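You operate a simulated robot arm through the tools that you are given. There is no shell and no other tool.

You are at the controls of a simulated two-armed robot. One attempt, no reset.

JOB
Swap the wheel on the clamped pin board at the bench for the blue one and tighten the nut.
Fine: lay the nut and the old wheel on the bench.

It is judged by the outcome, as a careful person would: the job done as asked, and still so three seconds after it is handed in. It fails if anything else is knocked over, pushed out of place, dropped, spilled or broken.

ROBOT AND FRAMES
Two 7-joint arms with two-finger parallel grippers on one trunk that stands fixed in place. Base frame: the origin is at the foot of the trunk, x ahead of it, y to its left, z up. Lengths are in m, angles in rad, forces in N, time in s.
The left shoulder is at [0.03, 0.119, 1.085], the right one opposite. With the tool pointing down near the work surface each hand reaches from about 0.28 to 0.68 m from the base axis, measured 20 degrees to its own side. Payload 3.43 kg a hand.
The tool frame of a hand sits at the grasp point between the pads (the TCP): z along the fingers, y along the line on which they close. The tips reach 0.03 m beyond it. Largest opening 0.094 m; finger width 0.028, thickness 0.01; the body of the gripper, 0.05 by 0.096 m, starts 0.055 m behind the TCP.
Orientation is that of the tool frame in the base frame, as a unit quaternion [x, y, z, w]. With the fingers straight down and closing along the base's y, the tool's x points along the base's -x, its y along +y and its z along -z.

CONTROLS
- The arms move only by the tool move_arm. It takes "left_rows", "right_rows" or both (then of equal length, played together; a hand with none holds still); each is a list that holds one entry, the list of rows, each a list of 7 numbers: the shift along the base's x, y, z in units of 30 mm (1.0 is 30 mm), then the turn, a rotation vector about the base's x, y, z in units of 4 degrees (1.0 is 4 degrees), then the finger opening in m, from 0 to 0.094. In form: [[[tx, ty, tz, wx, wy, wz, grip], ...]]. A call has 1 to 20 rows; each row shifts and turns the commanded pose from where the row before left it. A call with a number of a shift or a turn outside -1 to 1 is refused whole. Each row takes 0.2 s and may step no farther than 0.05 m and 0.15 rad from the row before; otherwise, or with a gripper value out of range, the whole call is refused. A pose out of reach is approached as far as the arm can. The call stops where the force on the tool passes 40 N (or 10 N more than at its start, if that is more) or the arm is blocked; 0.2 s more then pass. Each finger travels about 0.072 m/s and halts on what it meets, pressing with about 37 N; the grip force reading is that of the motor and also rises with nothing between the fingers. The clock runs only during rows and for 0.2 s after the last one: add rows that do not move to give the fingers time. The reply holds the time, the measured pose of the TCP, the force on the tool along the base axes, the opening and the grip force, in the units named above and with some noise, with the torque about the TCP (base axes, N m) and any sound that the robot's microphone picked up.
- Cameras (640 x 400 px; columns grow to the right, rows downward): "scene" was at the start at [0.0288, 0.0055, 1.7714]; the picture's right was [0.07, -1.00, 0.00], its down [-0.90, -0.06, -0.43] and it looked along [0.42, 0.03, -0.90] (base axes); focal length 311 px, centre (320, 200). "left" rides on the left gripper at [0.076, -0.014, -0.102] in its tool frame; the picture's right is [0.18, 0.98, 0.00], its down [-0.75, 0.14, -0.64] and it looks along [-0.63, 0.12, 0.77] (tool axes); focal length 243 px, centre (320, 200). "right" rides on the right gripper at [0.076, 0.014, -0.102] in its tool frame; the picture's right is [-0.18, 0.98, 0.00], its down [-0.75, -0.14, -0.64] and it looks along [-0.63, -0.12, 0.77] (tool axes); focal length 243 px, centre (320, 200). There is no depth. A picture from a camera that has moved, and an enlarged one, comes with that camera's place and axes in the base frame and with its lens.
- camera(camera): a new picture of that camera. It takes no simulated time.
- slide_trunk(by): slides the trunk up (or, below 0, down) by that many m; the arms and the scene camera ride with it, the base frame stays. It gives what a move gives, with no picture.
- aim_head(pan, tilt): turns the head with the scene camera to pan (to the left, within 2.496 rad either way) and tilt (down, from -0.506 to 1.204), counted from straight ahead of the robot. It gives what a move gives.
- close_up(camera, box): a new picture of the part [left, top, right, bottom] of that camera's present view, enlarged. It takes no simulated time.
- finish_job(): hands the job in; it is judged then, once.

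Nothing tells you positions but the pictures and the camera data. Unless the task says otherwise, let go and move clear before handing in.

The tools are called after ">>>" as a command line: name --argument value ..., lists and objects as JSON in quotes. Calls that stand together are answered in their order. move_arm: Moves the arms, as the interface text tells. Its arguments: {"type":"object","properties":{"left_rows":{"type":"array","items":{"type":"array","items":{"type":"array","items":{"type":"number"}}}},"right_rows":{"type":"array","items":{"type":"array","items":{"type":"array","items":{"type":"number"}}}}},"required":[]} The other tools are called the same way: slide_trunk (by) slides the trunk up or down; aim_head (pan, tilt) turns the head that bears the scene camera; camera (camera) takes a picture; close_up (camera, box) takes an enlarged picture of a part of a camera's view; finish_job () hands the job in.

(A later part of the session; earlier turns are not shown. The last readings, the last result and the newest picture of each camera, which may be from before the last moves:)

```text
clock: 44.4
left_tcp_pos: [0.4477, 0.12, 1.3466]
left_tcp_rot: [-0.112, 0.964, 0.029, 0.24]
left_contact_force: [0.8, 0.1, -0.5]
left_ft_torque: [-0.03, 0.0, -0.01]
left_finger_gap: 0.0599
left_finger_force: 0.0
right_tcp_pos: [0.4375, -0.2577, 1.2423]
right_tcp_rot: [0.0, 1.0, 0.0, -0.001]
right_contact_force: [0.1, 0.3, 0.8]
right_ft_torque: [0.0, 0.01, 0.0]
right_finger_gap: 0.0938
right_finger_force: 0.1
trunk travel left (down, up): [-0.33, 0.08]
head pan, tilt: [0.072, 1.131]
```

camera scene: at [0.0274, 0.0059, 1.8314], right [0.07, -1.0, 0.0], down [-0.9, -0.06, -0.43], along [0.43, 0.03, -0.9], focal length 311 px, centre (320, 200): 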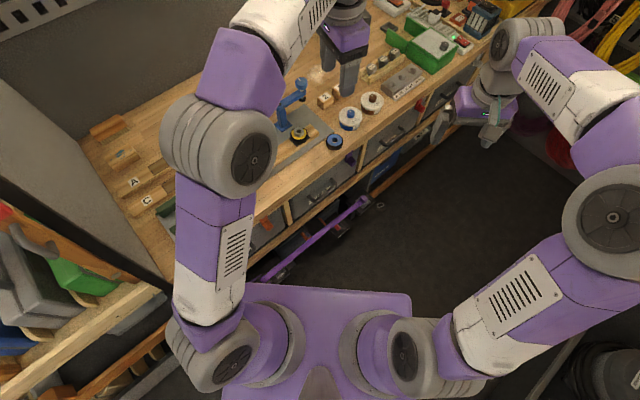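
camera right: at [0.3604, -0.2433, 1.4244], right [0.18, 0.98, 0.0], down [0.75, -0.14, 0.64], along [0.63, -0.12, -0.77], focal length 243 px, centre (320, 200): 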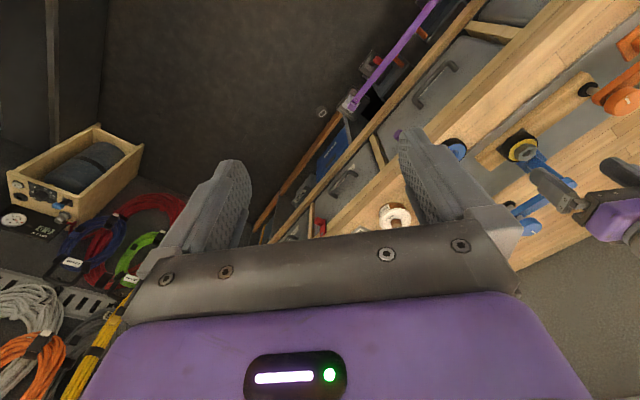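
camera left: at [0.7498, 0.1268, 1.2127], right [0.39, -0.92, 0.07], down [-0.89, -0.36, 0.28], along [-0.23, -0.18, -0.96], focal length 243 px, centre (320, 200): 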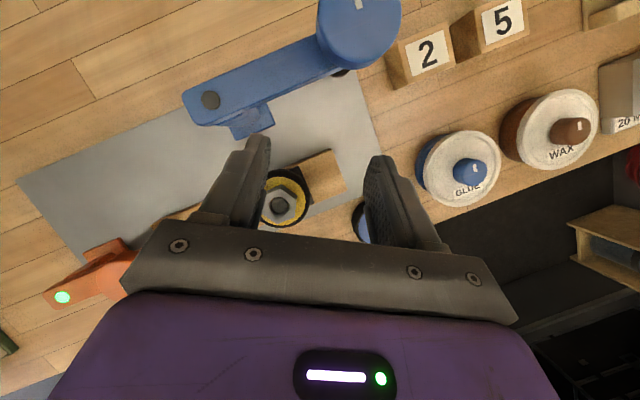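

Tilt and yaw are set cleanly. Now I approach to about (0.60, 0.12, 1.15) and look.

>>> move_arm --left_rows '[[[0.63, 0, -0.82, 0, 0, 0, 0.06], [0.63, 0, -0.82, 0, 0, 0, 0.06], [0.63, 0, -0.82, 0, 0, 0, 0.06], [0.63, 0, -0.82, 0, 0, 0, 0.06], [0.63, 0, -0.82, 0, 0, 0, 0.06], [0.63, 0, -0.82, 0, 0, 0, 0.06], [0.63, 0, -0.82, 0, 0, 0, 0.06], [0.63, 0, -0.82, 0, 0, 0, 0.06], [0, 0, 0, 0, 0, 0, 0.06]]]'

>>> camera --camera "left"

>>> camera --camera "scene"

```text
clock: 46.4
left_tcp_pos: [0.5986, 0.1195, 1.1498]
left_tcp_rot: [-0.113, 0.964, 0.028, 0.24]
left_contact_force: [-0.2, 0.6, 0.0]
left_ft_torque: [0.01, 0.01, 0.01]
left_finger_gap: 0.0599
left_finger_force: 0.0
right_tcp_pos: [0.4355, -0.2572, 1.2418]
right_tcp_rot: [-0.001, 1.0, 0.0, 0.0]
right_contact_force: [0.2, -0.8, 0.8]
right_ft_torque: [0.0, -0.02, 0.01]
right_finger_gap: 0.0941
right_finger_force: 0.2
trunk travel left (down, up): [-0.33, 0.08]
head pan, tilt: [0.072, 1.131]
```

```text
taken
camera left: at [0.4889, 0.0771, 1.2054], right [-0.38, 0.92, -0.09], down [0.32, 0.22, 0.92], along [0.87, 0.33, -0.38], focal length 243 px, centre (320, 200)
```

left: 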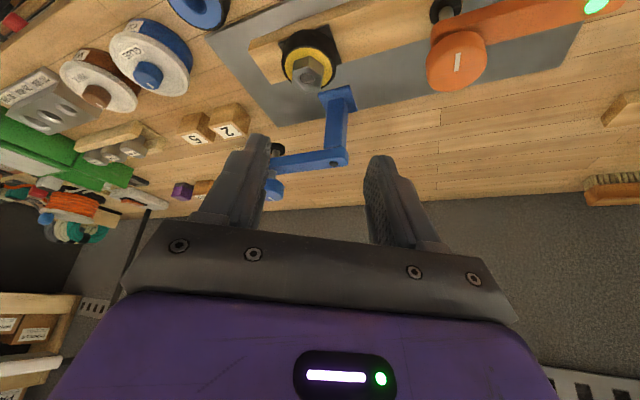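

```text
taken
camera scene: at [0.0278, 0.0057, 1.7514], right [0.07, -1.0, 0.0], down [-0.9, -0.06, -0.43], along [0.43, 0.03, -0.9], focal length 311 px, centre (320, 200)
```

scene: 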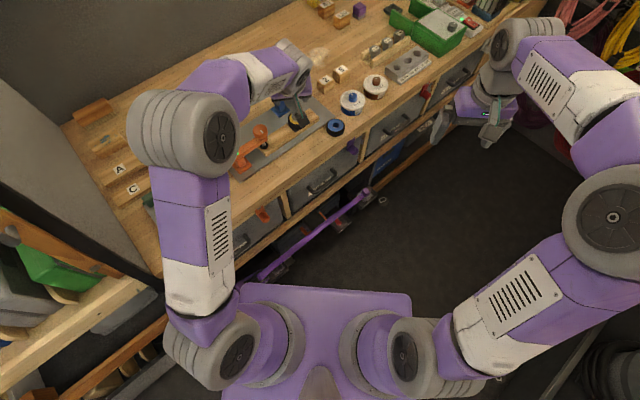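

The posture is now good. I'll go above the nut, tips about 3 cm over its top, and check the alignment in the pictures.

>>> move_arm --left_rows '[[[0.6, 0, -0.6, 0, 0, 0, 0.06], [0.6, 0, -0.6, 0, 0, 0, 0.06], [0.6, 0, -0.6, 0, 0, 0, 0.06], [0.58, -0.02, -0.6, 0, 0, 0, 0.06], [0, 0, -0.6, 0, 0, 0, 0.06], [0, 0, 0, 0, 0, 0, 0.06]]]'

>>> camera --camera "left"

>>> close_up --camera "left" --box '[220, 100, 420, 240]'

>>> close_up --camera "scene" --box '[240, 60, 360, 150]'

```text
clock: 47.8
left_tcp_pos: [0.6706, 0.1196, 1.0599]
left_tcp_rot: [-0.113, 0.964, 0.028, 0.24]
left_contact_force: [0.3, -1.0, -1.0]
left_ft_torque: [-0.01, -0.03, 0.02]
left_finger_gap: 0.06
left_finger_force: 0.1
right_tcp_pos: [0.4381, -0.2573, 1.2427]
right_tcp_rot: [0.001, 1.0, 0.0, 0.0]
right_contact_force: [0.4, -0.6, -0.1]
right_ft_torque: [0.01, 0.03, 0.0]
right_finger_gap: 0.094
right_finger_force: 0.0
trunk travel left (down, up): [-0.33, 0.08]
head pan, tilt: [0.072, 1.131]
```

```text
taken
camera left: at [0.5607, 0.0768, 1.1158], right [-0.38, 0.92, -0.09], down [0.32, 0.22, 0.92], along [0.87, 0.33, -0.38], focal length 243 px, centre (320, 200)
```

left: 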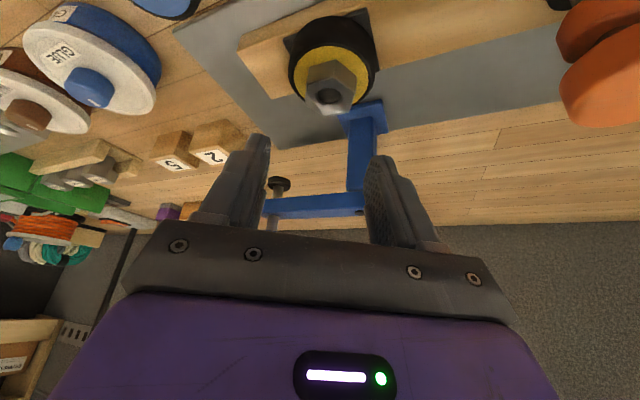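

```text
2.86 times, centred on (320, 170) of left
camera zoom: at [0.5607, 0.0768, 1.1158], right [-0.38, 0.92, -0.09], down [0.32, 0.22, 0.92], along [0.87, 0.33, -0.38], focal length 693 px, centre (320, 286)
```

zoom: 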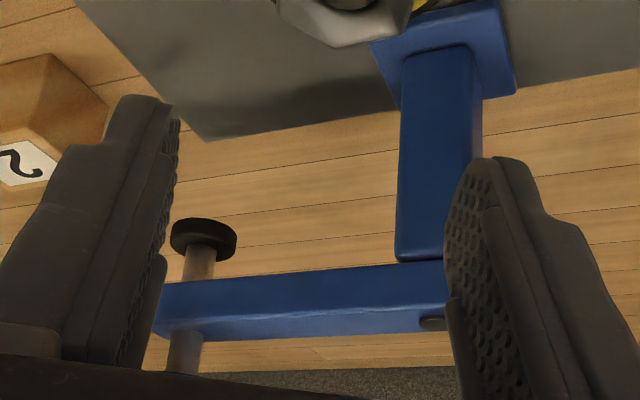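

```text
4.44 times, centred on (300, 105) of scene
camera zoom: at [0.0288, 0.0056, 1.7514], right [0.07, -1.0, 0.0], down [-0.9, -0.06, -0.43], along [0.42, 0.03, -0.9], focal length 1380 px, centre (409, 622)
```

zoom: 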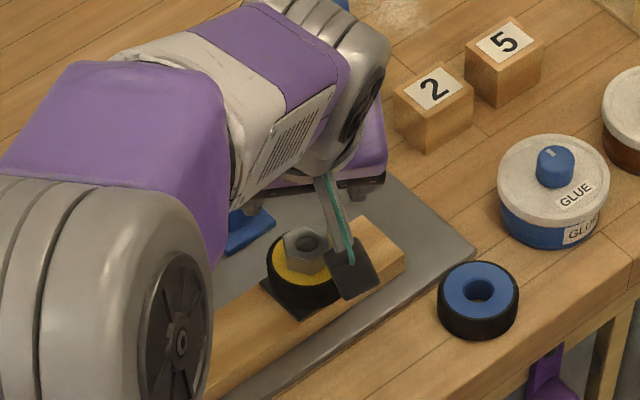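

Alignment looks right: the nut centre triangulates to (0.679, 0.121). I lower straight down around the nut with the fingers open, watching the force.

>>> move_arm --left_rows '[[[0, 0.0, -0.5, 0, 0, 0, 0.06], [0, 0, -0.5, 0, 0, 0, 0.06], [0, 0, -0.4, 0, 0, 0, 0.06], [0, 0, -0.2, 0, 0, 0, 0.06], [0, 0, 0, 0, 0, 0, 0.06]]]'

>>> camera --camera "left"

>>> close_up --camera "left" --box '[220, 100, 420, 240]'

>>> close_up --camera "scene" --box '[260, 80, 340, 140]'

```text
clock: 49.0
left_tcp_pos: [0.6699, 0.1199, 1.0119]
left_tcp_rot: [-0.113, 0.964, 0.028, 0.24]
left_contact_force: [-0.2, 0.2, 0.3]
left_ft_torque: [0.02, 0.02, -0.01]
left_finger_gap: 0.0602
left_finger_force: 0.1
right_tcp_pos: [0.4378, -0.2573, 1.242]
right_tcp_rot: [0.001, 1.0, 0.0, 0.0]
right_contact_force: [0.2, 0.1, -0.5]
right_ft_torque: [0.02, 0.0, 0.01]
right_finger_gap: 0.0938
right_finger_force: 0.0
trunk travel left (down, up): [-0.33, 0.08]
head pan, tilt: [0.072, 1.131]
```

```text
taken
camera left: at [0.56, 0.0767, 1.0677], right [-0.38, 0.92, -0.09], down [0.32, 0.22, 0.92], along [0.87, 0.33, -0.38], focal length 243 px, centre (320, 200)
```

left: 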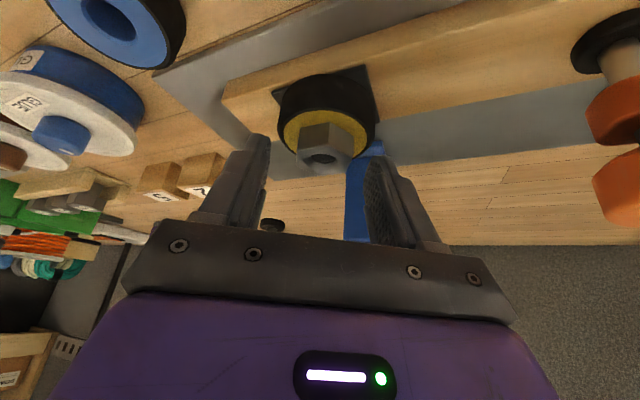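

```text
2.86 times, centred on (320, 170) of left
camera zoom: at [0.56, 0.0767, 1.0677], right [-0.38, 0.92, -0.09], down [0.32, 0.22, 0.92], along [0.87, 0.33, -0.38], focal length 693 px, centre (320, 286)
```

zoom: 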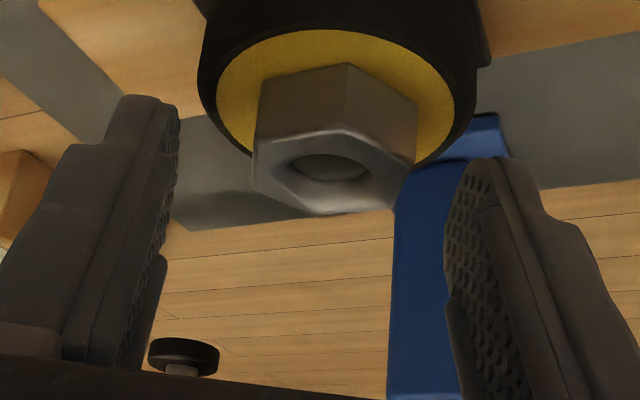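

```text
6.67 times, centred on (300, 110) of scene
camera zoom: at [0.0288, 0.0056, 1.7514], right [0.07, -1.0, 0.0], down [-0.9, -0.06, -0.43], along [0.43, 0.03, -0.9], focal length 2071 px, centre (453, 800)
```

zoom: 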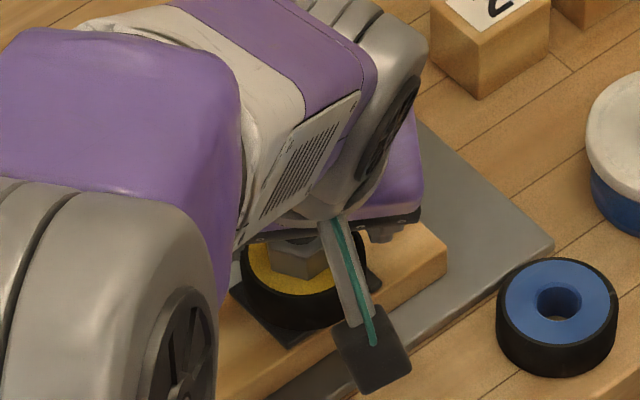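

The nut sits centred between the pads (1 mm off) and the tips are near the wheel top. I drop 4 mm more, then close on the flats.

>>> move_arm --left_rows '[[[0, -0.03, -0.13, 0, 0, 0, 0.06], [0, 0, 0, 0, 0, 0, 0.04], [0, 0, 0, 0, 0, 0, 0.02], [0, 0, 0, 0, 0, 0, 0.015], [0, 0, 0, 0, 0, 0, 0.015]]]'

>>> close_up --camera "left" --box '[220, 100, 420, 240]'

```text
clock: 50.2
left_tcp_pos: [0.669, 0.1209, 1.0078]
left_tcp_rot: [-0.114, 0.963, 0.028, 0.241]
left_contact_force: [-0.8, 9.1, 4.8]
left_ft_torque: [0.21, -0.11, 0.33]
left_finger_gap: 0.0313
left_finger_force: 37.3
right_tcp_pos: [0.4373, -0.2572, 1.2435]
right_tcp_rot: [0.0, 1.0, -0.001, 0.001]
right_contact_force: [-0.2, -0.2, -0.5]
right_ft_torque: [0.0, -0.02, -0.02]
right_finger_gap: 0.0943
right_finger_force: 0.0
trunk travel left (down, up): [-0.33, 0.08]
head pan, tilt: [0.072, 1.131]
```

```text
2.86 times, centred on (320, 170) of left
camera zoom: at [0.5602, 0.0777, 1.0644], right [-0.39, 0.92, -0.09], down [0.32, 0.22, 0.92], along [0.87, 0.33, -0.38], focal length 693 px, centre (320, 286)
```

zoom: 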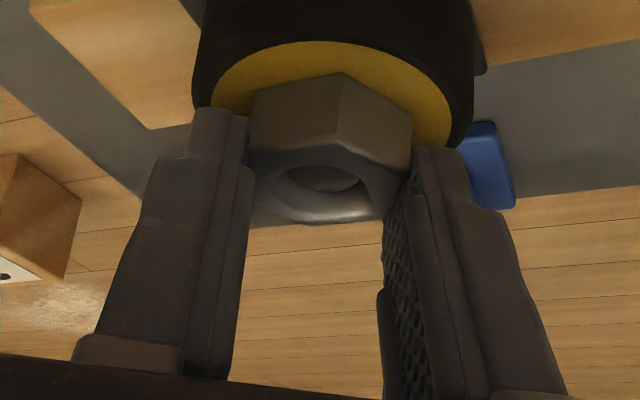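

Firm grip on the nut (gap 31 mm, 37 N). I'll relieve the small side force and then start a counter-clockwise turn about the nut's axis, watching the torque.

>>> move_arm --left_rows '[[[0, 0.06, 0, 0, 0, 0, 0.015], [0.005, -0.018, 0, 0, 0, 1, 0.015], [0.006, -0.0175, 0, 0, 0, 1, 0.015], [0.007, -0.017, 0, 0, 0, 1, 0.015], [0.008, -0.0165, 0, 0, 0, 1, 0.015]]]'

>>> close_up --camera "left" --box '[220, 100, 420, 240]'

```text
clock: 51.4
left_tcp_pos: [0.67, 0.1178, 1.0093]
left_tcp_rot: [-0.245, 0.939, 0.06, 0.234]
left_contact_force: [1.6, 3.6, 7.2]
left_ft_torque: [0.29, -0.05, -0.03]
left_finger_gap: 0.0314
left_finger_force: 37.1
right_tcp_pos: [0.4369, -0.2571, 1.2427]
right_tcp_rot: [0.0, 1.0, 0.0, 0.0]
right_contact_force: [0.3, 0.0, -0.5]
right_ft_torque: [0.02, -0.06, 0.01]
right_finger_gap: 0.0942
right_finger_force: 0.1
trunk travel left (down, up): [-0.33, 0.08]
head pan, tilt: [0.072, 1.131]
```

```text
2.86 times, centred on (320, 170) of left
camera zoom: at [0.5762, 0.0474, 1.0645], right [-0.62, 0.78, -0.09], down [0.25, 0.3, 0.92], along [0.74, 0.55, -0.38], focal length 693 px, centre (320, 286)
```

zoom: 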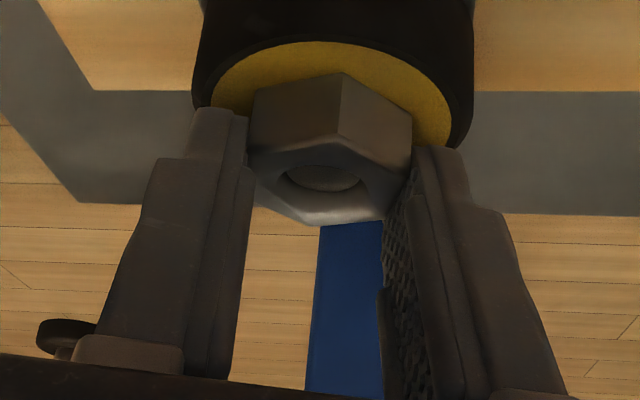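

The nut turned with the hand, so it has broken loose easily. I finish this stroke to 43°, open, and start back around for the next bite.

>>> move_arm --left_rows '[[[0.0083, -0.0154, 0, 0, 0, 1, 0.015], [0.0083, -0.0154, 0, 0, 0, 1, 0.015], [0.0083, -0.0154, 0, 0, 0, 1, 0.015], [0.004, -0.008, 0, 0, 0, 0.5, 0.015], [0, 0, 0, 0, 0, 0, 0.03], [0, 0, 0, 0, 0, 0, 0.052]]]'

>>> close_up --camera "left" --box '[220, 100, 420, 240]'

```text
clock: 52.8
left_tcp_pos: [0.6716, 0.1143, 1.0085]
left_tcp_rot: [-0.357, 0.902, 0.086, 0.226]
left_contact_force: [5.1, -6.1, 12.2]
left_ft_torque: [-0.07, -0.06, 0.0]
left_finger_gap: 0.0474
left_finger_force: 0.2
right_tcp_pos: [0.4376, -0.2581, 1.2418]
right_tcp_rot: [0.0, 1.0, 0.001, -0.001]
right_contact_force: [-0.2, -0.7, 0.4]
right_ft_torque: [0.01, 0.02, 0.02]
right_finger_gap: 0.0939
right_finger_force: 0.0
trunk travel left (down, up): [-0.33, 0.08]
head pan, tilt: [0.072, 1.131]
```

```text
2.86 times, centred on (320, 170) of left
camera zoom: at [0.5961, 0.022, 1.0645], right [-0.79, 0.61, -0.09], down [0.17, 0.35, 0.92], along [0.59, 0.71, -0.38], focal length 693 px, centre (320, 286)
```

zoom: 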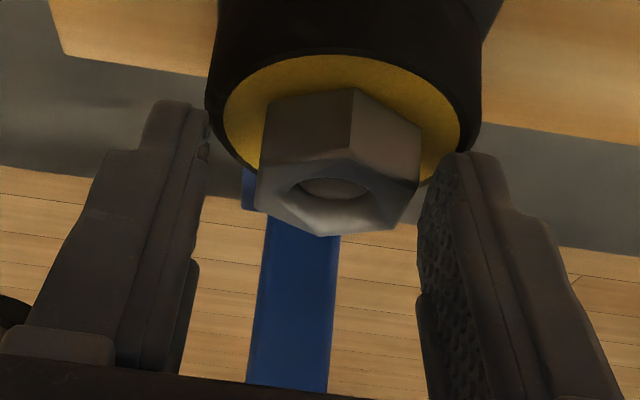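

There's a 12 N upward reading with the fingers open, so a tip may be resting on the wheel. I raise 3 mm and re-read before going back around.

>>> move_arm --left_rows '[[[0, 0, 0.1, 0, 0, 0, 0.052], [0, 0, 0, 0, 0, 0, 0.052]]]'

```text
clock: 53.4
left_tcp_pos: [0.6702, 0.118, 1.0097]
left_tcp_rot: [-0.359, 0.902, 0.091, 0.223]
left_contact_force: [0.1, -0.4, -0.7]
left_ft_torque: [0.0, 0.0, -0.01]
left_finger_gap: 0.0522
left_finger_force: 0.1
right_tcp_pos: [0.4373, -0.2579, 1.241]
right_tcp_rot: [0.0, 1.0, 0.001, 0.0]
right_contact_force: [0.1, -0.8, -0.2]
right_ft_torque: [0.01, -0.05, 0.02]
right_finger_gap: 0.0939
right_finger_force: 0.1
trunk travel left (down, up): [-0.33, 0.08]
head pan, tilt: [0.072, 1.131]
```

Forces are zero now. The grip data gives a refined nut axis of about (0.681, 0.123). I go back -60° around it for the next bite.

>>> move_arm --left_rows '[[[0.0069, 0.0162, 0, 0, 0, -1, 0.052], [0.0069, 0.0162, 0, 0, 0, -1, 0.052], [0.0069, 0.0162, 0, 0, 0, -1, 0.052], [0.0069, 0.0162, 0, 0, 0, -1, 0.052], [0.0069, 0.0162, 0, 0, 0, -1, 0.052], [0.0069, 0.0162, 0, 0, 0, -1, 0.052], [0.0069, 0.0162, 0, 0, 0, -1, 0.052], [0.0069, 0.0162, 0, 0, 0, -1, 0.052], [0.0069, 0.0162, 0, 0, 0, -1, 0.052], [0.0069, 0.0162, 0, 0, 0, -1, 0.052], [0.0069, 0.0162, 0, 0, 0, -1, 0.052], [0.0069, 0.0162, 0, 0, 0, -1, 0.052], [0.0069, 0.0162, 0, 0, 0, -1, 0.052], [0.0069, 0.0162, 0, 0, 0, -1, 0.052], [0.0069, 0.0162, 0, 0, 0, -1, 0.052], [0, 0, 0, 0, 0, 0, 0.052]]]'

>>> close_up --camera "left" --box '[220, 100, 420, 240]'

>>> close_up --camera "scene" --box '[230, 70, 350, 160]'

```text
clock: 56.8
left_tcp_pos: [0.674, 0.1232, 1.0093]
left_tcp_rot: [0.141, 0.96, -0.035, 0.239]
left_contact_force: [0.4, 0.7, 0.1]
left_ft_torque: [-0.01, 0.01, -0.01]
left_finger_gap: 0.0523
left_finger_force: 0.0
right_tcp_pos: [0.4384, -0.257, 1.2422]
right_tcp_rot: [0.0, 1.0, -0.001, 0.001]
right_contact_force: [-0.1, -0.5, 0.4]
right_ft_torque: [-0.02, 0.0, -0.03]
right_finger_gap: 0.094
right_finger_force: 0.2
trunk travel left (down, up): [-0.33, 0.08]
head pan, tilt: [0.072, 1.131]
```

```text
2.86 times, centred on (320, 170) of left
camera zoom: at [0.5592, 0.1412, 1.0666], right [0.13, 0.99, -0.09], down [0.39, 0.03, 0.92], along [0.91, -0.15, -0.38], focal length 693 px, centre (320, 286)
```

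zoom: 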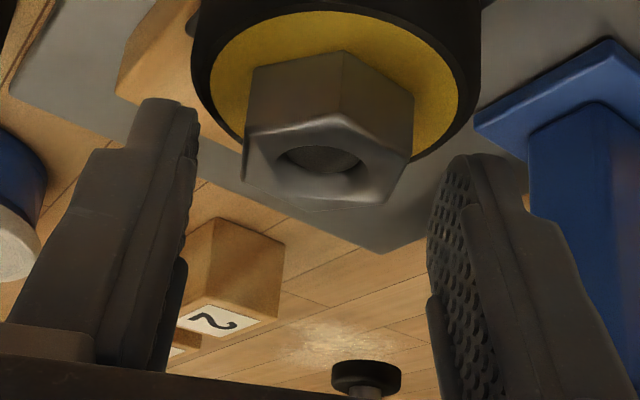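

```text
4.44 times, centred on (290, 115) of scene
camera zoom: at [0.0288, 0.0053, 1.7514], right [0.07, -1.0, 0.0], down [-0.9, -0.06, -0.43], along [0.43, 0.03, -0.9], focal length 1380 px, centre (453, 578)
```

zoom: 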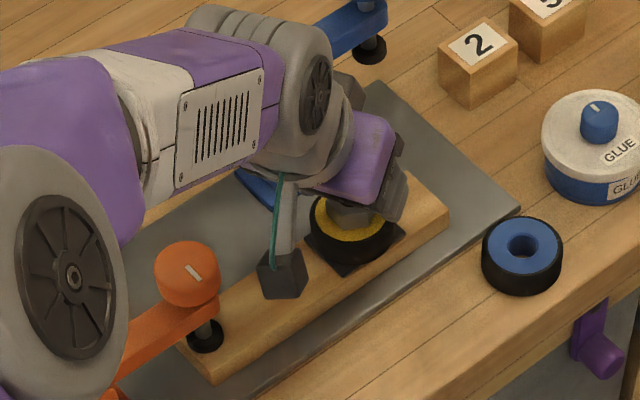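

Aligned on the next flats, and the wrist camera clears the orange clamp. Now I close and turn a full 60°.

>>> move_arm --left_rows '[[[0.017, 0.057, 0, 0, 0, 0, 0.04], [0, 0, 0, 0, 0, 0, 0.015], [0, 0, 0, 0, 0, 0, 0.015], [0, -0.018, 0, 0, 0, 1, 0.015], [0, -0.018, 0, 0, 0, 1, 0.015], [0, -0.018, 0, 0, 0, 1, 0.015], [0, -0.018, 0, 0, 0, 1, 0.015], [0, -0.018, 0, 0, 0, 1, 0.015], [0, -0.018, 0, 0, 0, 1, 0.015], [0, -0.018, 0, 0, 0, 1, 0.015], [0.008, -0.015, 0, 0, 0, 1, 0.015], [0.008, -0.015, 0, 0, 0, 1, 0.015], [0.008, -0.015, 0, 0, 0, 1, 0.015], [0.008, -0.015, 0, 0, 0, 1, 0.015], [0.008, -0.015, 0, 0, 0, 1, 0.015], [0.008, -0.015, 0, 0, 0, 1, 0.015], [0.008, -0.015, 0, 0, 0, 1, 0.015], [0.008, -0.015, 0, 0, 0, 1, 0.015], [0, 0, 0, 0, 0, 0, 0.015]]]'

>>> close_up --camera "left" --box '[220, 100, 420, 240]'

```text
clock: 60.8
left_tcp_pos: [0.6759, 0.121, 1.0107]
left_tcp_rot: [-0.359, 0.902, 0.089, 0.224]
left_contact_force: [0.4, 13.0, 8.7]
left_ft_torque: [0.44, -0.13, 0.0]
left_finger_gap: 0.031
left_finger_force: 37.0
right_tcp_pos: [0.4368, -0.2567, 1.2431]
right_tcp_rot: [0.001, 1.0, -0.001, 0.001]
right_contact_force: [-0.4, -0.5, 0.5]
right_ft_torque: [-0.02, 0.02, 0.04]
right_finger_gap: 0.0938
right_finger_force: 0.0
trunk travel left (down, up): [-0.33, 0.08]
head pan, tilt: [0.072, 1.131]
```

```text
2.86 times, centred on (320, 170) of left
camera zoom: at [0.6013, 0.0295, 1.0674], right [-0.79, 0.6, -0.09], down [0.17, 0.35, 0.92], along [0.58, 0.72, -0.38], focal length 693 px, centre (320, 286)
```

zoom: 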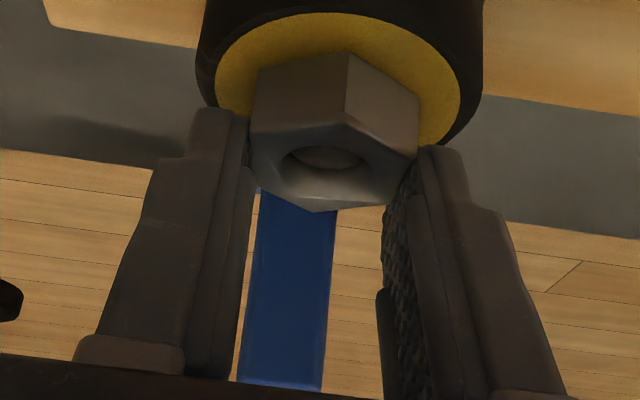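

The nut has turned about 90° in total so far, still with little torque. I refine the axis estimate to (0.680, 0.1245) and run another full cycle (release, go back 60°, re-grip, turn 60°).

>>> move_arm --left_rows '[[[0, 0, 0, 0, 0, 0, 0.052], [0, 0, 0, 0, 0, 0, 0.052], [-0.009, 0.0207, 0, 0, 0, -1, 0.052], [-0.009, 0.0207, 0, 0, 0, -1, 0.052], [-0.009, 0.0207, 0, 0, 0, -1, 0.052], [-0.009, 0.0207, 0, 0, 0, -1, 0.052], [-0.009, 0.0207, 0, 0, 0, -1, 0.052], [-0.009, 0.0207, 0, 0, 0, -1, 0.052], [-0.009, 0.0207, 0, 0, 0, -1, 0.052], [-0.009, 0.0207, 0, 0, 0, -1, 0.052], [-0.009, 0.0207, 0, 0, 0, -1, 0.052], [-0.009, 0.0207, 0, 0, 0, -1, 0.052], [-0.009, 0.0207, 0, 0, 0, -1, 0.052], [-0.009, 0.0207, 0, 0, 0, -1, 0.052], [-0.009, 0.0207, 0, 0, 0, -1, 0.052], [-0.009, 0.0207, 0, 0, 0, -1, 0.052], [-0.009, 0.0207, 0, 0, 0, -1, 0.052], [0, 0, 0, 0, 0, 0, 0.052]]]'

>>> close_up --camera "left" --box '[220, 100, 420, 240]'

>>> move_arm --left_rows '[[[0, 0, 0, 0, 0, 0, 0.015], [0, 0, 0, 0, 0, 0, 0.015], [0, 0, 0, 0, 0, 0, 0.015], [0, -0.018, 0, 0, 0, 1, 0.015], [0, -0.018, 0, 0, 0, 1, 0.015], [0, -0.018, 0, 0, 0, 1, 0.015], [0, -0.018, 0, 0, 0, 1, 0.015], [0, -0.018, 0, 0, 0, 1, 0.015], [0, -0.018, 0, 0, 0, 1, 0.015], [0, -0.018, 0, 0, 0, 1, 0.015], [0.008, -0.015, 0, 0, 0, 1, 0.015], [0.008, -0.015, 0, 0, 0, 1, 0.015], [0.008, -0.015, 0, 0, 0, 1, 0.015], [0.008, -0.015, 0, 0, 0, 1, 0.015], [0.008, -0.015, 0, 0, 0, 1, 0.015], [0.008, -0.015, 0, 0, 0, 1, 0.015], [0.008, -0.015, 0, 0, 0, 1, 0.015], [0.008, -0.015, 0, 0, 0, 1, 0.015]]]'

>>> close_up --camera "left" --box '[220, 100, 420, 240]'

```text
clock: 64.6
left_tcp_pos: [0.6711, 0.1284, 1.0121]
left_tcp_rot: [0.141, 0.96, -0.036, 0.239]
left_contact_force: [-0.5, -0.2, -0.2]
left_ft_torque: [-0.04, 0.01, 0.02]
left_finger_gap: 0.0519
left_finger_force: 0.1
right_tcp_pos: [0.4383, -0.2577, 1.2423]
right_tcp_rot: [-0.001, 1.0, -0.002, 0.0]
right_contact_force: [0.0, -0.2, -0.3]
right_ft_torque: [-0.02, 0.01, 0.01]
right_finger_gap: 0.0941
right_finger_force: 0.0
trunk travel left (down, up): [-0.33, 0.08]
head pan, tilt: [0.072, 1.131]
```

```text
2.86 times, centred on (320, 170) of left
camera zoom: at [0.5568, 0.1457, 1.0666], right [0.13, 0.99, -0.09], down [0.39, 0.03, 0.92], along [0.91, -0.15, -0.38], focal length 693 px, centre (320, 286)
```

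zoom: 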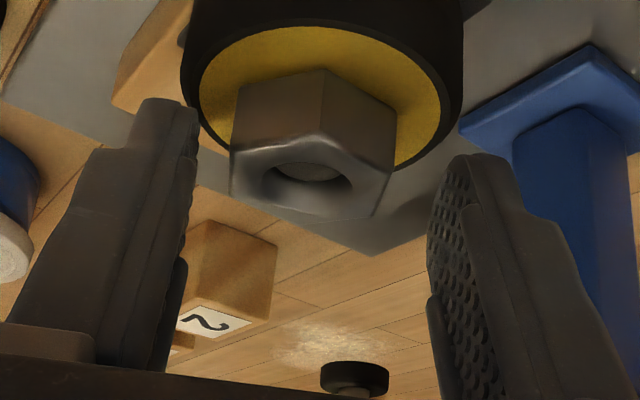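

```text
clock: 68.4
left_tcp_pos: [0.6748, 0.1207, 1.012]
left_tcp_rot: [-0.357, 0.902, 0.089, 0.226]
left_contact_force: [7.8, -5.5, 7.3]
left_ft_torque: [-0.16, -0.2, -0.11]
left_finger_gap: 0.0312
left_finger_force: 37.1
right_tcp_pos: [0.4377, -0.2582, 1.2424]
right_tcp_rot: [0.001, 1.0, 0.0, -0.001]
right_contact_force: [0.2, 0.3, 0.0]
right_ft_torque: [-0.01, -0.01, 0.04]
right_finger_gap: 0.094
right_finger_force: 0.0
trunk travel left (down, up): [-0.33, 0.08]
head pan, tilt: [0.072, 1.131]
```

```text
2.86 times, centred on (320, 170) of left
camera zoom: at [0.5995, 0.029, 1.0672], right [-0.79, 0.6, -0.09], down [0.17, 0.35, 0.92], along [0.59, 0.72, -0.38], focal length 693 px, centre (320, 286)
```

zoom: 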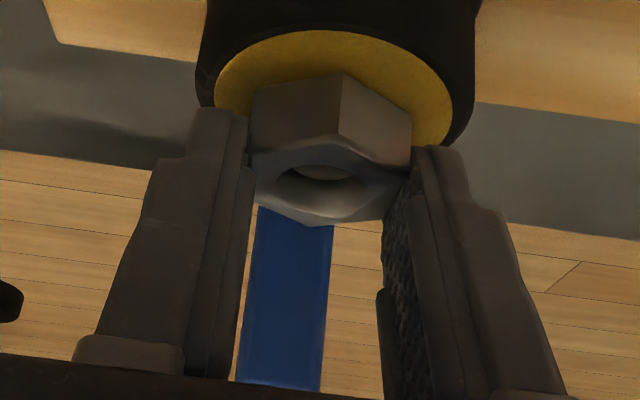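

The nut keeps turning (about 150° total), and relative to the wheel face it seems to be rising. I'll check its height from the right camera.

>>> camera --camera "right"

>>> close_up --camera "right" --box '[480, 100, 600, 200]'

>>> close_up --camera "left" --box '[280, 100, 360, 180]'

```text
taken
camera right: at [0.361, -0.2442, 1.3441], right [0.18, 0.98, 0.0], down [0.75, -0.14, 0.64], along [0.63, -0.12, -0.77], focal length 243 px, centre (320, 200)
```

right: 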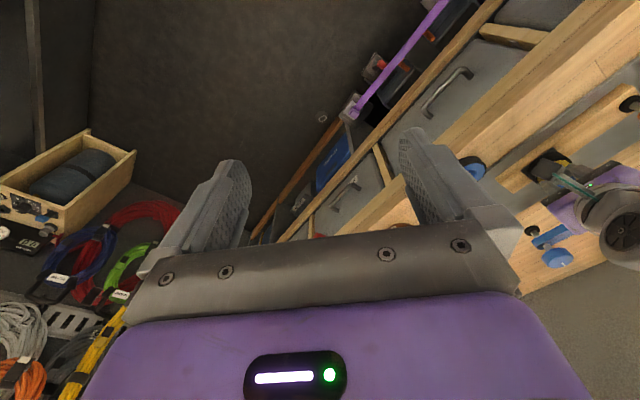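

```text
4.00 times, centred on (540, 150) of right
camera zoom: at [0.361, -0.2442, 1.3441], right [0.18, 0.98, 0.0], down [0.75, -0.14, 0.64], along [0.63, -0.12, -0.77], focal length 970 px, centre (-560, 400)
```

zoom: 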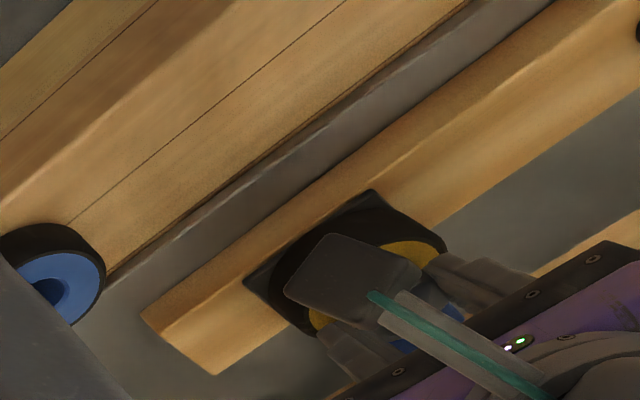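

```text
5.00 times, centred on (320, 140) of left
camera zoom: at [0.5995, 0.029, 1.0672], right [-0.79, 0.6, -0.09], down [0.17, 0.35, 0.92], along [0.59, 0.72, -0.38], focal length 1213 px, centre (320, 500)
```

zoom: 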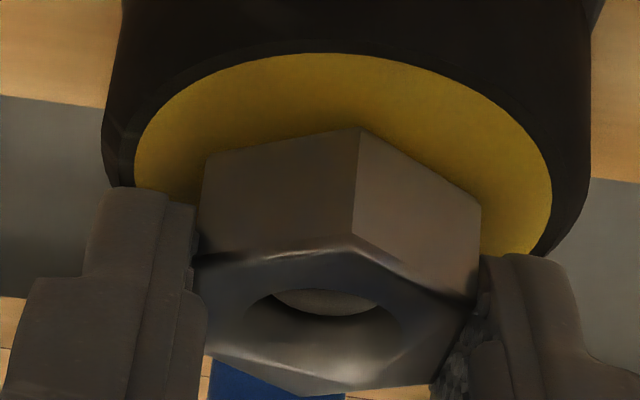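

The recess above the pin end in the nut's hole is deepening, so the nut is climbing. I run two more cycles with a slightly corrected centre.

>>> move_arm --left_rows '[[[0, 0, 0, 0, 0, 0, 0.052], [0, 0, 0, 0, 0, 0, 0.052], [-0.0016, 0.0129, 0, 0, 0, -1, 0.052], [-0.0016, 0.0129, 0, 0, 0, -1, 0.052], [-0.0016, 0.0129, 0, 0, 0, -1, 0.052], [-0.0016, 0.0129, 0, 0, 0, -1, 0.052], [-0.0016, 0.0129, 0, 0, 0, -1, 0.052], [-0.0016, 0.0129, 0, 0, 0, -1, 0.052], [-0.0016, 0.0129, 0, 0, 0, -1, 0.052], [-0.0016, 0.0129, 0, 0, 0, -1, 0.052], [-0.0016, 0.0129, 0, 0, 0, -1, 0.052], [-0.0016, 0.0129, 0, 0, 0, -1, 0.052], [-0.0016, 0.0129, 0, 0, 0, -1, 0.052], [-0.0016, 0.0129, 0, 0, 0, -1, 0.052], [-0.0016, 0.0129, 0, 0, 0, -1, 0.052], [-0.0016, 0.0129, 0, 0, 0, -1, 0.052], [-0.0016, 0.0129, 0, 0, 0, -1, 0.052]]]'

>>> move_arm --left_rows '[[[0, 0, 0, 0, 0, 0, 0.015], [0, 0, 0, 0, 0, 0, 0.015], [0, 0, 0, 0, 0, 0, 0.015], [0, -0.018, 0, 0, 0, 1, 0.015], [0, -0.018, 0, 0, 0, 1, 0.015], [0, -0.018, 0, 0, 0, 1, 0.015], [0, -0.018, 0, 0, 0, 1, 0.015], [0, -0.018, 0, 0, 0, 1, 0.015], [0, -0.018, 0, 0, 0, 1, 0.015], [0, -0.018, 0, 0, 0, 1, 0.015], [0.008, -0.015, 0, 0, 0, 1, 0.015], [0.008, -0.015, 0, 0, 0, 1, 0.015], [0.008, -0.015, 0, 0, 0, 1, 0.015], [0.008, -0.015, 0, 0, 0, 1, 0.015], [0.008, -0.015, 0, 0, 0, 1, 0.015], [0.008, -0.015, 0, 0, 0, 1, 0.015], [0.008, -0.015, 0, 0, 0, 1, 0.015], [0.008, -0.015, 0, 0, 0, 1, 0.015]]]'

>>> move_arm --left_rows '[[[0, 0, 0, 0, 0, 0, 0.052], [0, 0, 0, 0, 0, 0, 0.052], [-0.0043, 0.0164, 0, 0, 0, -1, 0.052], [-0.0043, 0.0164, 0, 0, 0, -1, 0.052], [-0.0043, 0.0164, 0, 0, 0, -1, 0.052], [-0.0043, 0.0164, 0, 0, 0, -1, 0.052], [-0.0043, 0.0164, 0, 0, 0, -1, 0.052], [-0.0043, 0.0164, 0, 0, 0, -1, 0.052], [-0.0043, 0.0164, 0, 0, 0, -1, 0.052], [-0.0043, 0.0164, 0, 0, 0, -1, 0.052], [-0.0043, 0.0164, 0, 0, 0, -1, 0.052], [-0.0043, 0.0164, 0, 0, 0, -1, 0.052], [-0.0043, 0.0164, 0, 0, 0, -1, 0.052], [-0.0043, 0.0164, 0, 0, 0, -1, 0.052], [-0.0043, 0.0164, 0, 0, 0, -1, 0.052], [-0.0043, 0.0164, 0, 0, 0, -1, 0.052], [-0.0043, 0.0164, 0, 0, 0, -1, 0.052]]]'

>>> close_up --camera "left" --box '[220, 100, 420, 240]'

>>> close_up --camera "left" --box '[280, 100, 360, 180]'

```text
clock: 72.0
left_tcp_pos: [0.6731, 0.1277, 1.0115]
left_tcp_rot: [0.141, 0.96, -0.035, 0.24]
left_contact_force: [0.5, 0.6, -0.1]
left_ft_torque: [0.0, 0.01, 0.0]
left_finger_gap: 0.0519
left_finger_force: 0.0
right_tcp_pos: [0.4382, -0.2567, 1.242]
right_tcp_rot: [0.0, 1.0, 0.001, 0.0]
right_contact_force: [0.1, 0.2, 0.7]
right_ft_torque: [-0.01, -0.02, 0.01]
right_finger_gap: 0.094
right_finger_force: 0.1
trunk travel left (down, up): [-0.33, 0.08]
head pan, tilt: [0.072, 1.131]
```

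```text
clock: 75.8
left_tcp_pos: [0.6763, 0.1217, 1.0118]
left_tcp_rot: [-0.358, 0.901, 0.089, 0.226]
left_contact_force: [2.6, 3.1, 8.3]
left_ft_torque: [0.18, 0.06, 0.01]
left_finger_gap: 0.0311
left_finger_force: 37.1
right_tcp_pos: [0.437, -0.2573, 1.2431]
right_tcp_rot: [0.0, 1.0, 0.0, 0.0]
right_contact_force: [0.8, -0.4, 0.1]
right_ft_torque: [0.01, 0.0, 0.02]
right_finger_gap: 0.0939
right_finger_force: 0.0
trunk travel left (down, up): [-0.33, 0.08]
head pan, tilt: [0.072, 1.131]
```

```text
clock: 79.4
left_tcp_pos: [0.6734, 0.1286, 1.0114]
left_tcp_rot: [0.142, 0.96, -0.036, 0.24]
left_contact_force: [0.1, -1.0, 0.3]
left_ft_torque: [0.0, -0.01, -0.04]
left_finger_gap: 0.0518
left_finger_force: 0.1
right_tcp_pos: [0.4374, -0.2578, 1.2425]
right_tcp_rot: [0.0, 1.0, 0.0, 0.0]
right_contact_force: [0.8, 0.5, -0.1]
right_ft_torque: [0.05, 0.0, 0.0]
right_finger_gap: 0.0941
right_finger_force: 0.0
trunk travel left (down, up): [-0.33, 0.08]
head pan, tilt: [0.072, 1.131]
```

```text
2.86 times, centred on (320, 170) of left
camera zoom: at [0.5583, 0.1455, 1.0667], right [0.13, 0.99, -0.09], down [0.39, 0.03, 0.92], along [0.91, -0.15, -0.38], focal length 693 px, centre (320, 286)
```

zoom: 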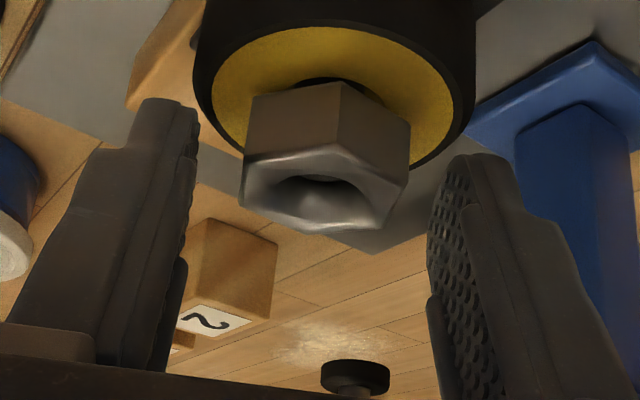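

```text
5.00 times, centred on (320, 140) of left
camera zoom: at [0.5583, 0.1455, 1.0667], right [0.13, 0.99, -0.09], down [0.39, 0.03, 0.92], along [0.91, -0.15, -0.38], focal length 1213 px, centre (320, 500)
```

zoom: 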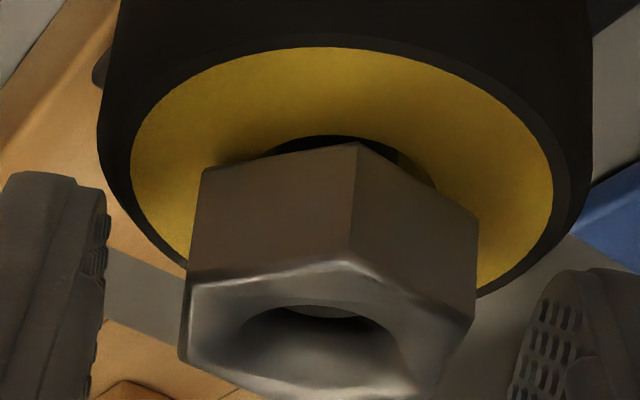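

The nut has clearly lifted off the wheel, by about 6–7 mm after ~210°, so the lead is coarse. I continue, adding a small upward feed (about 2 mm per 60°) to each turning stroke.

>>> move_arm --left_rows '[[[0, 0, 0, 0, 0, 0, 0.015], [0, 0, 0, 0, 0, 0, 0.015], [0, 0, 0, 0, 0, 0, 0.015], [0, -0.018, 0.0045, 0, 0, 1, 0.015], [0, -0.018, 0.0045, 0, 0, 1, 0.015], [0, -0.018, 0.0045, 0, 0, 1, 0.015], [0, -0.018, 0.0045, 0, 0, 1, 0.015], [0, -0.018, 0.0045, 0, 0, 1, 0.015], [0, -0.018, 0.0045, 0, 0, 1, 0.015], [0, -0.018, 0.0045, 0, 0, 1, 0.015], [0.008, -0.015, 0.0045, 0, 0, 1, 0.015], [0.008, -0.015, 0.0045, 0, 0, 1, 0.015], [0.008, -0.015, 0.0045, 0, 0, 1, 0.015], [0.008, -0.015, 0.0045, 0, 0, 1, 0.015], [0.008, -0.015, 0.0045, 0, 0, 1, 0.015], [0.008, -0.015, 0.0045, 0, 0, 1, 0.015], [0.008, -0.015, 0.0045, 0, 0, 1, 0.015], [0.008, -0.015, 0.0045, 0, 0, 1, 0.015]]]'

>>> move_arm --left_rows '[[[0, 0, 0, 0, 0, 0, 0.052], [0, 0, 0, 0, 0, 0, 0.052], [-0.0043, 0.0164, 0, 0, 0, -1, 0.052], [-0.0043, 0.0164, 0, 0, 0, -1, 0.052], [-0.0043, 0.0164, 0, 0, 0, -1, 0.052], [-0.0043, 0.0164, 0, 0, 0, -1, 0.052], [-0.0043, 0.0164, 0, 0, 0, -1, 0.052], [-0.0043, 0.0164, 0, 0, 0, -1, 0.052], [-0.0043, 0.0164, 0, 0, 0, -1, 0.052], [-0.0043, 0.0164, 0, 0, 0, -1, 0.052], [-0.0043, 0.0164, 0, 0, 0, -1, 0.052], [-0.0043, 0.0164, 0, 0, 0, -1, 0.052], [-0.0043, 0.0164, 0, 0, 0, -1, 0.052], [-0.0043, 0.0164, 0, 0, 0, -1, 0.052], [-0.0043, 0.0164, 0, 0, 0, -1, 0.052], [-0.0043, 0.0164, 0, 0, 0, -1, 0.052], [-0.0043, 0.0164, 0, 0, 0, -1, 0.052]]]'

>>> close_up --camera "left" --box '[280, 100, 360, 180]'

```text
clock: 83.2
left_tcp_pos: [0.6746, 0.1214, 1.0122]
left_tcp_rot: [-0.359, 0.902, 0.088, 0.225]
left_contact_force: [-1.0, -0.5, -0.8]
left_ft_torque: [-0.01, 0.03, -0.02]
left_finger_gap: 0.0312
left_finger_force: 36.9
right_tcp_pos: [0.4374, -0.258, 1.2412]
right_tcp_rot: [0.001, 1.0, 0.0, 0.0]
right_contact_force: [1.2, -0.6, -0.4]
right_ft_torque: [0.01, 0.01, -0.01]
right_finger_gap: 0.0938
right_finger_force: 0.0
trunk travel left (down, up): [-0.33, 0.08]
head pan, tilt: [0.072, 1.131]
```

```text
clock: 86.8
left_tcp_pos: [0.6745, 0.1289, 1.0122]
left_tcp_rot: [0.142, 0.96, -0.036, 0.239]
left_contact_force: [-0.4, 0.3, -1.2]
left_ft_torque: [0.04, 0.0, 0.0]
left_finger_gap: 0.0518
left_finger_force: 0.0
right_tcp_pos: [0.4373, -0.2563, 1.2429]
right_tcp_rot: [0.0, 1.0, -0.001, 0.0]
right_contact_force: [-0.3, -0.1, -0.3]
right_ft_torque: [0.0, 0.02, 0.0]
right_finger_gap: 0.0941
right_finger_force: 0.0
trunk travel left (down, up): [-0.33, 0.08]
head pan, tilt: [0.072, 1.131]
```

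```text
5.00 times, centred on (320, 140) of left
camera zoom: at [0.5584, 0.1465, 1.068], right [0.13, 0.99, -0.09], down [0.39, 0.03, 0.92], along [0.91, -0.15, -0.38], focal length 1213 px, centre (320, 500)
```

zoom: 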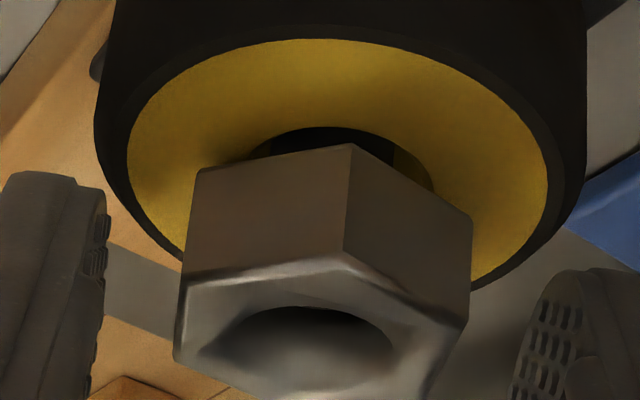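

In that last stroke the forces were essentially zero, so the nut may be off the thread. I grip it again and lift gently by 6 mm to test.

>>> move_arm --left_rows '[[[0, 0, 0, 0, 0, 0, 0.015], [0, 0, 0, 0, 0, 0, 0.015], [0, 0, 0, 0, 0, 0, 0.015]]]'

>>> move_arm --left_rows '[[[0, 0, 0.05, 0, 0, 0, 0.015], [0, 0, 0.05, 0, 0, 0, 0.015], [0, 0, 0, 0, 0, 0, 0.015]]]'

>>> close_up --camera "left" --box '[280, 100, 360, 180]'

```text
clock: 87.6
left_tcp_pos: [0.6733, 0.1274, 1.0133]
left_tcp_rot: [0.141, 0.96, -0.035, 0.239]
left_contact_force: [-1.1, -3.2, 0.1]
left_ft_torque: [-0.14, 0.03, -0.04]
left_finger_gap: 0.0312
left_finger_force: 36.8
right_tcp_pos: [0.4365, -0.257, 1.2422]
right_tcp_rot: [0.0, 1.0, 0.0, 0.001]
right_contact_force: [1.0, 0.1, 0.3]
right_ft_torque: [0.01, -0.02, -0.04]
right_finger_gap: 0.0942
right_finger_force: 0.0
trunk travel left (down, up): [-0.33, 0.08]
head pan, tilt: [0.072, 1.131]
```

```text
clock: 88.4
left_tcp_pos: [0.6731, 0.1279, 1.0142]
left_tcp_rot: [0.14, 0.96, -0.035, 0.238]
left_contact_force: [3.2, -5.0, -9.4]
left_ft_torque: [-0.56, -0.63, -0.02]
left_finger_gap: 0.0312
left_finger_force: 37.0
right_tcp_pos: [0.4393, -0.258, 1.2411]
right_tcp_rot: [0.0, 1.0, 0.0, -0.001]
right_contact_force: [-0.3, 0.1, -0.1]
right_ft_torque: [-0.01, -0.02, 0.0]
right_finger_gap: 0.0939
right_finger_force: 0.1
trunk travel left (down, up): [-0.33, 0.08]
head pan, tilt: [0.072, 1.131]
```

```text
5.00 times, centred on (320, 140) of left
camera zoom: at [0.5592, 0.1462, 1.0697], right [0.13, 0.99, -0.09], down [0.39, 0.03, 0.92], along [0.91, -0.15, -0.38], focal length 1213 px, centre (320, 500)
```

zoom: 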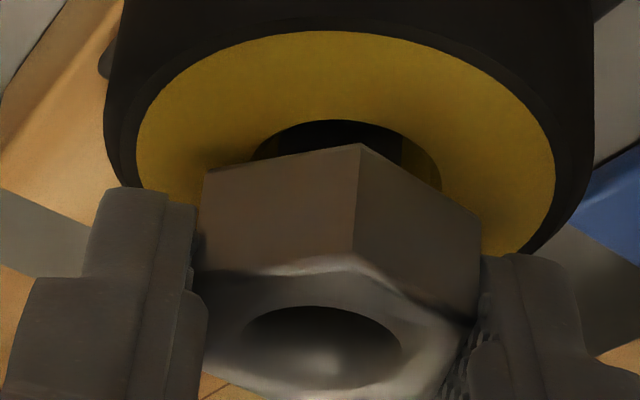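

A downward pull of 9 N shows it is still threaded. I ease back down and run further turning strokes.

>>> move_arm --left_rows '[[[0, 0, -0.07, 0, 0, 0, 0.015], [0, -0.018, 0.0045, 0, 0, 1, 0.015], [0, -0.018, 0.0045, 0, 0, 1, 0.015], [0, -0.018, 0.0045, 0, 0, 1, 0.015], [0, -0.018, 0.0045, 0, 0, 1, 0.015], [0, -0.018, 0.0045, 0, 0, 1, 0.015], [0, -0.018, 0.0045, 0, 0, 1, 0.015], [0, -0.018, 0.0045, 0, 0, 1, 0.015], [0.008, -0.015, 0.0045, 0, 0, 1, 0.015], [0.008, -0.015, 0.0045, 0, 0, 1, 0.015], [0.008, -0.015, 0.0045, 0, 0, 1, 0.015], [0.008, -0.015, 0.0045, 0, 0, 1, 0.015], [0.008, -0.015, 0.0045, 0, 0, 1, 0.015], [0.008, -0.015, 0.0045, 0, 0, 1, 0.015], [0.008, -0.015, 0.0045, 0, 0, 1, 0.015], [0.008, -0.015, 0.0045, 0, 0, 1, 0.015]]]'

>>> move_arm --left_rows '[[[0, 0, 0, 0, 0, 0, 0.052], [0, 0, 0, 0, 0, 0, 0.052], [-0.0043, 0.0164, 0, 0, 0, -1, 0.052], [-0.0043, 0.0164, 0, 0, 0, -1, 0.052], [-0.0043, 0.0164, 0, 0, 0, -1, 0.052], [-0.0043, 0.0164, 0, 0, 0, -1, 0.052], [-0.0043, 0.0164, 0, 0, 0, -1, 0.052], [-0.0043, 0.0164, 0, 0, 0, -1, 0.052], [-0.0043, 0.0164, 0, 0, 0, -1, 0.052], [-0.0043, 0.0164, 0, 0, 0, -1, 0.052], [-0.0043, 0.0164, 0, 0, 0, -1, 0.052], [-0.0043, 0.0164, 0, 0, 0, -1, 0.052], [-0.0043, 0.0164, 0, 0, 0, -1, 0.052], [-0.0043, 0.0164, 0, 0, 0, -1, 0.052], [-0.0043, 0.0164, 0, 0, 0, -1, 0.052], [-0.0043, 0.0164, 0, 0, 0, -1, 0.052], [-0.0043, 0.0164, 0, 0, 0, -1, 0.052]]]'

>>> close_up --camera "left" --box '[280, 100, 360, 180]'

```text
clock: 91.8
left_tcp_pos: [0.6756, 0.1219, 1.0146]
left_tcp_rot: [-0.358, 0.902, 0.088, 0.225]
left_contact_force: [4.4, -0.3, -1.7]
left_ft_torque: [-0.05, -0.09, -0.07]
left_finger_gap: 0.0312
left_finger_force: 37.3
right_tcp_pos: [0.4387, -0.256, 1.2414]
right_tcp_rot: [0.001, 1.0, 0.0, 0.0]
right_contact_force: [0.7, -1.2, 0.7]
right_ft_torque: [0.03, -0.01, -0.02]
right_finger_gap: 0.0941
right_finger_force: 0.1
trunk travel left (down, up): [-0.33, 0.08]
head pan, tilt: [0.072, 1.131]
```

```text
clock: 95.4
left_tcp_pos: [0.6736, 0.1302, 1.0149]
left_tcp_rot: [0.142, 0.96, -0.036, 0.239]
left_contact_force: [-0.5, 0.5, 0.5]
left_ft_torque: [0.0, -0.02, 0.01]
left_finger_gap: 0.0518
left_finger_force: 0.1
right_tcp_pos: [0.4369, -0.2576, 1.2429]
right_tcp_rot: [0.0, 1.0, 0.0, 0.0]
right_contact_force: [0.2, -0.3, 0.1]
right_ft_torque: [0.0, -0.02, 0.01]
right_finger_gap: 0.0939
right_finger_force: 0.0
trunk travel left (down, up): [-0.33, 0.08]
head pan, tilt: [0.072, 1.131]
```

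```text
5.00 times, centred on (320, 140) of left
camera zoom: at [0.5586, 0.1474, 1.0706], right [0.13, 0.99, -0.09], down [0.39, 0.03, 0.92], along [0.91, -0.15, -0.38], focal length 1213 px, centre (320, 500)
```

zoom: 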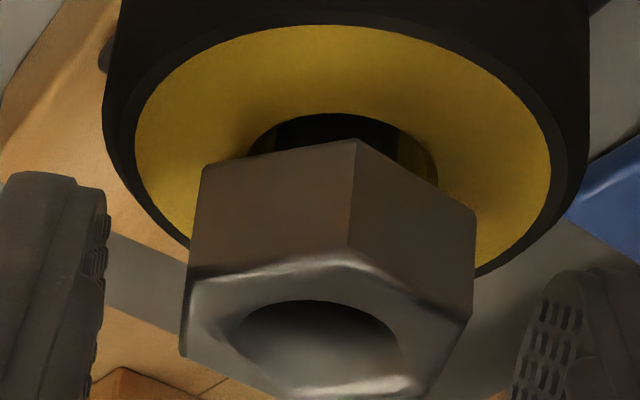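

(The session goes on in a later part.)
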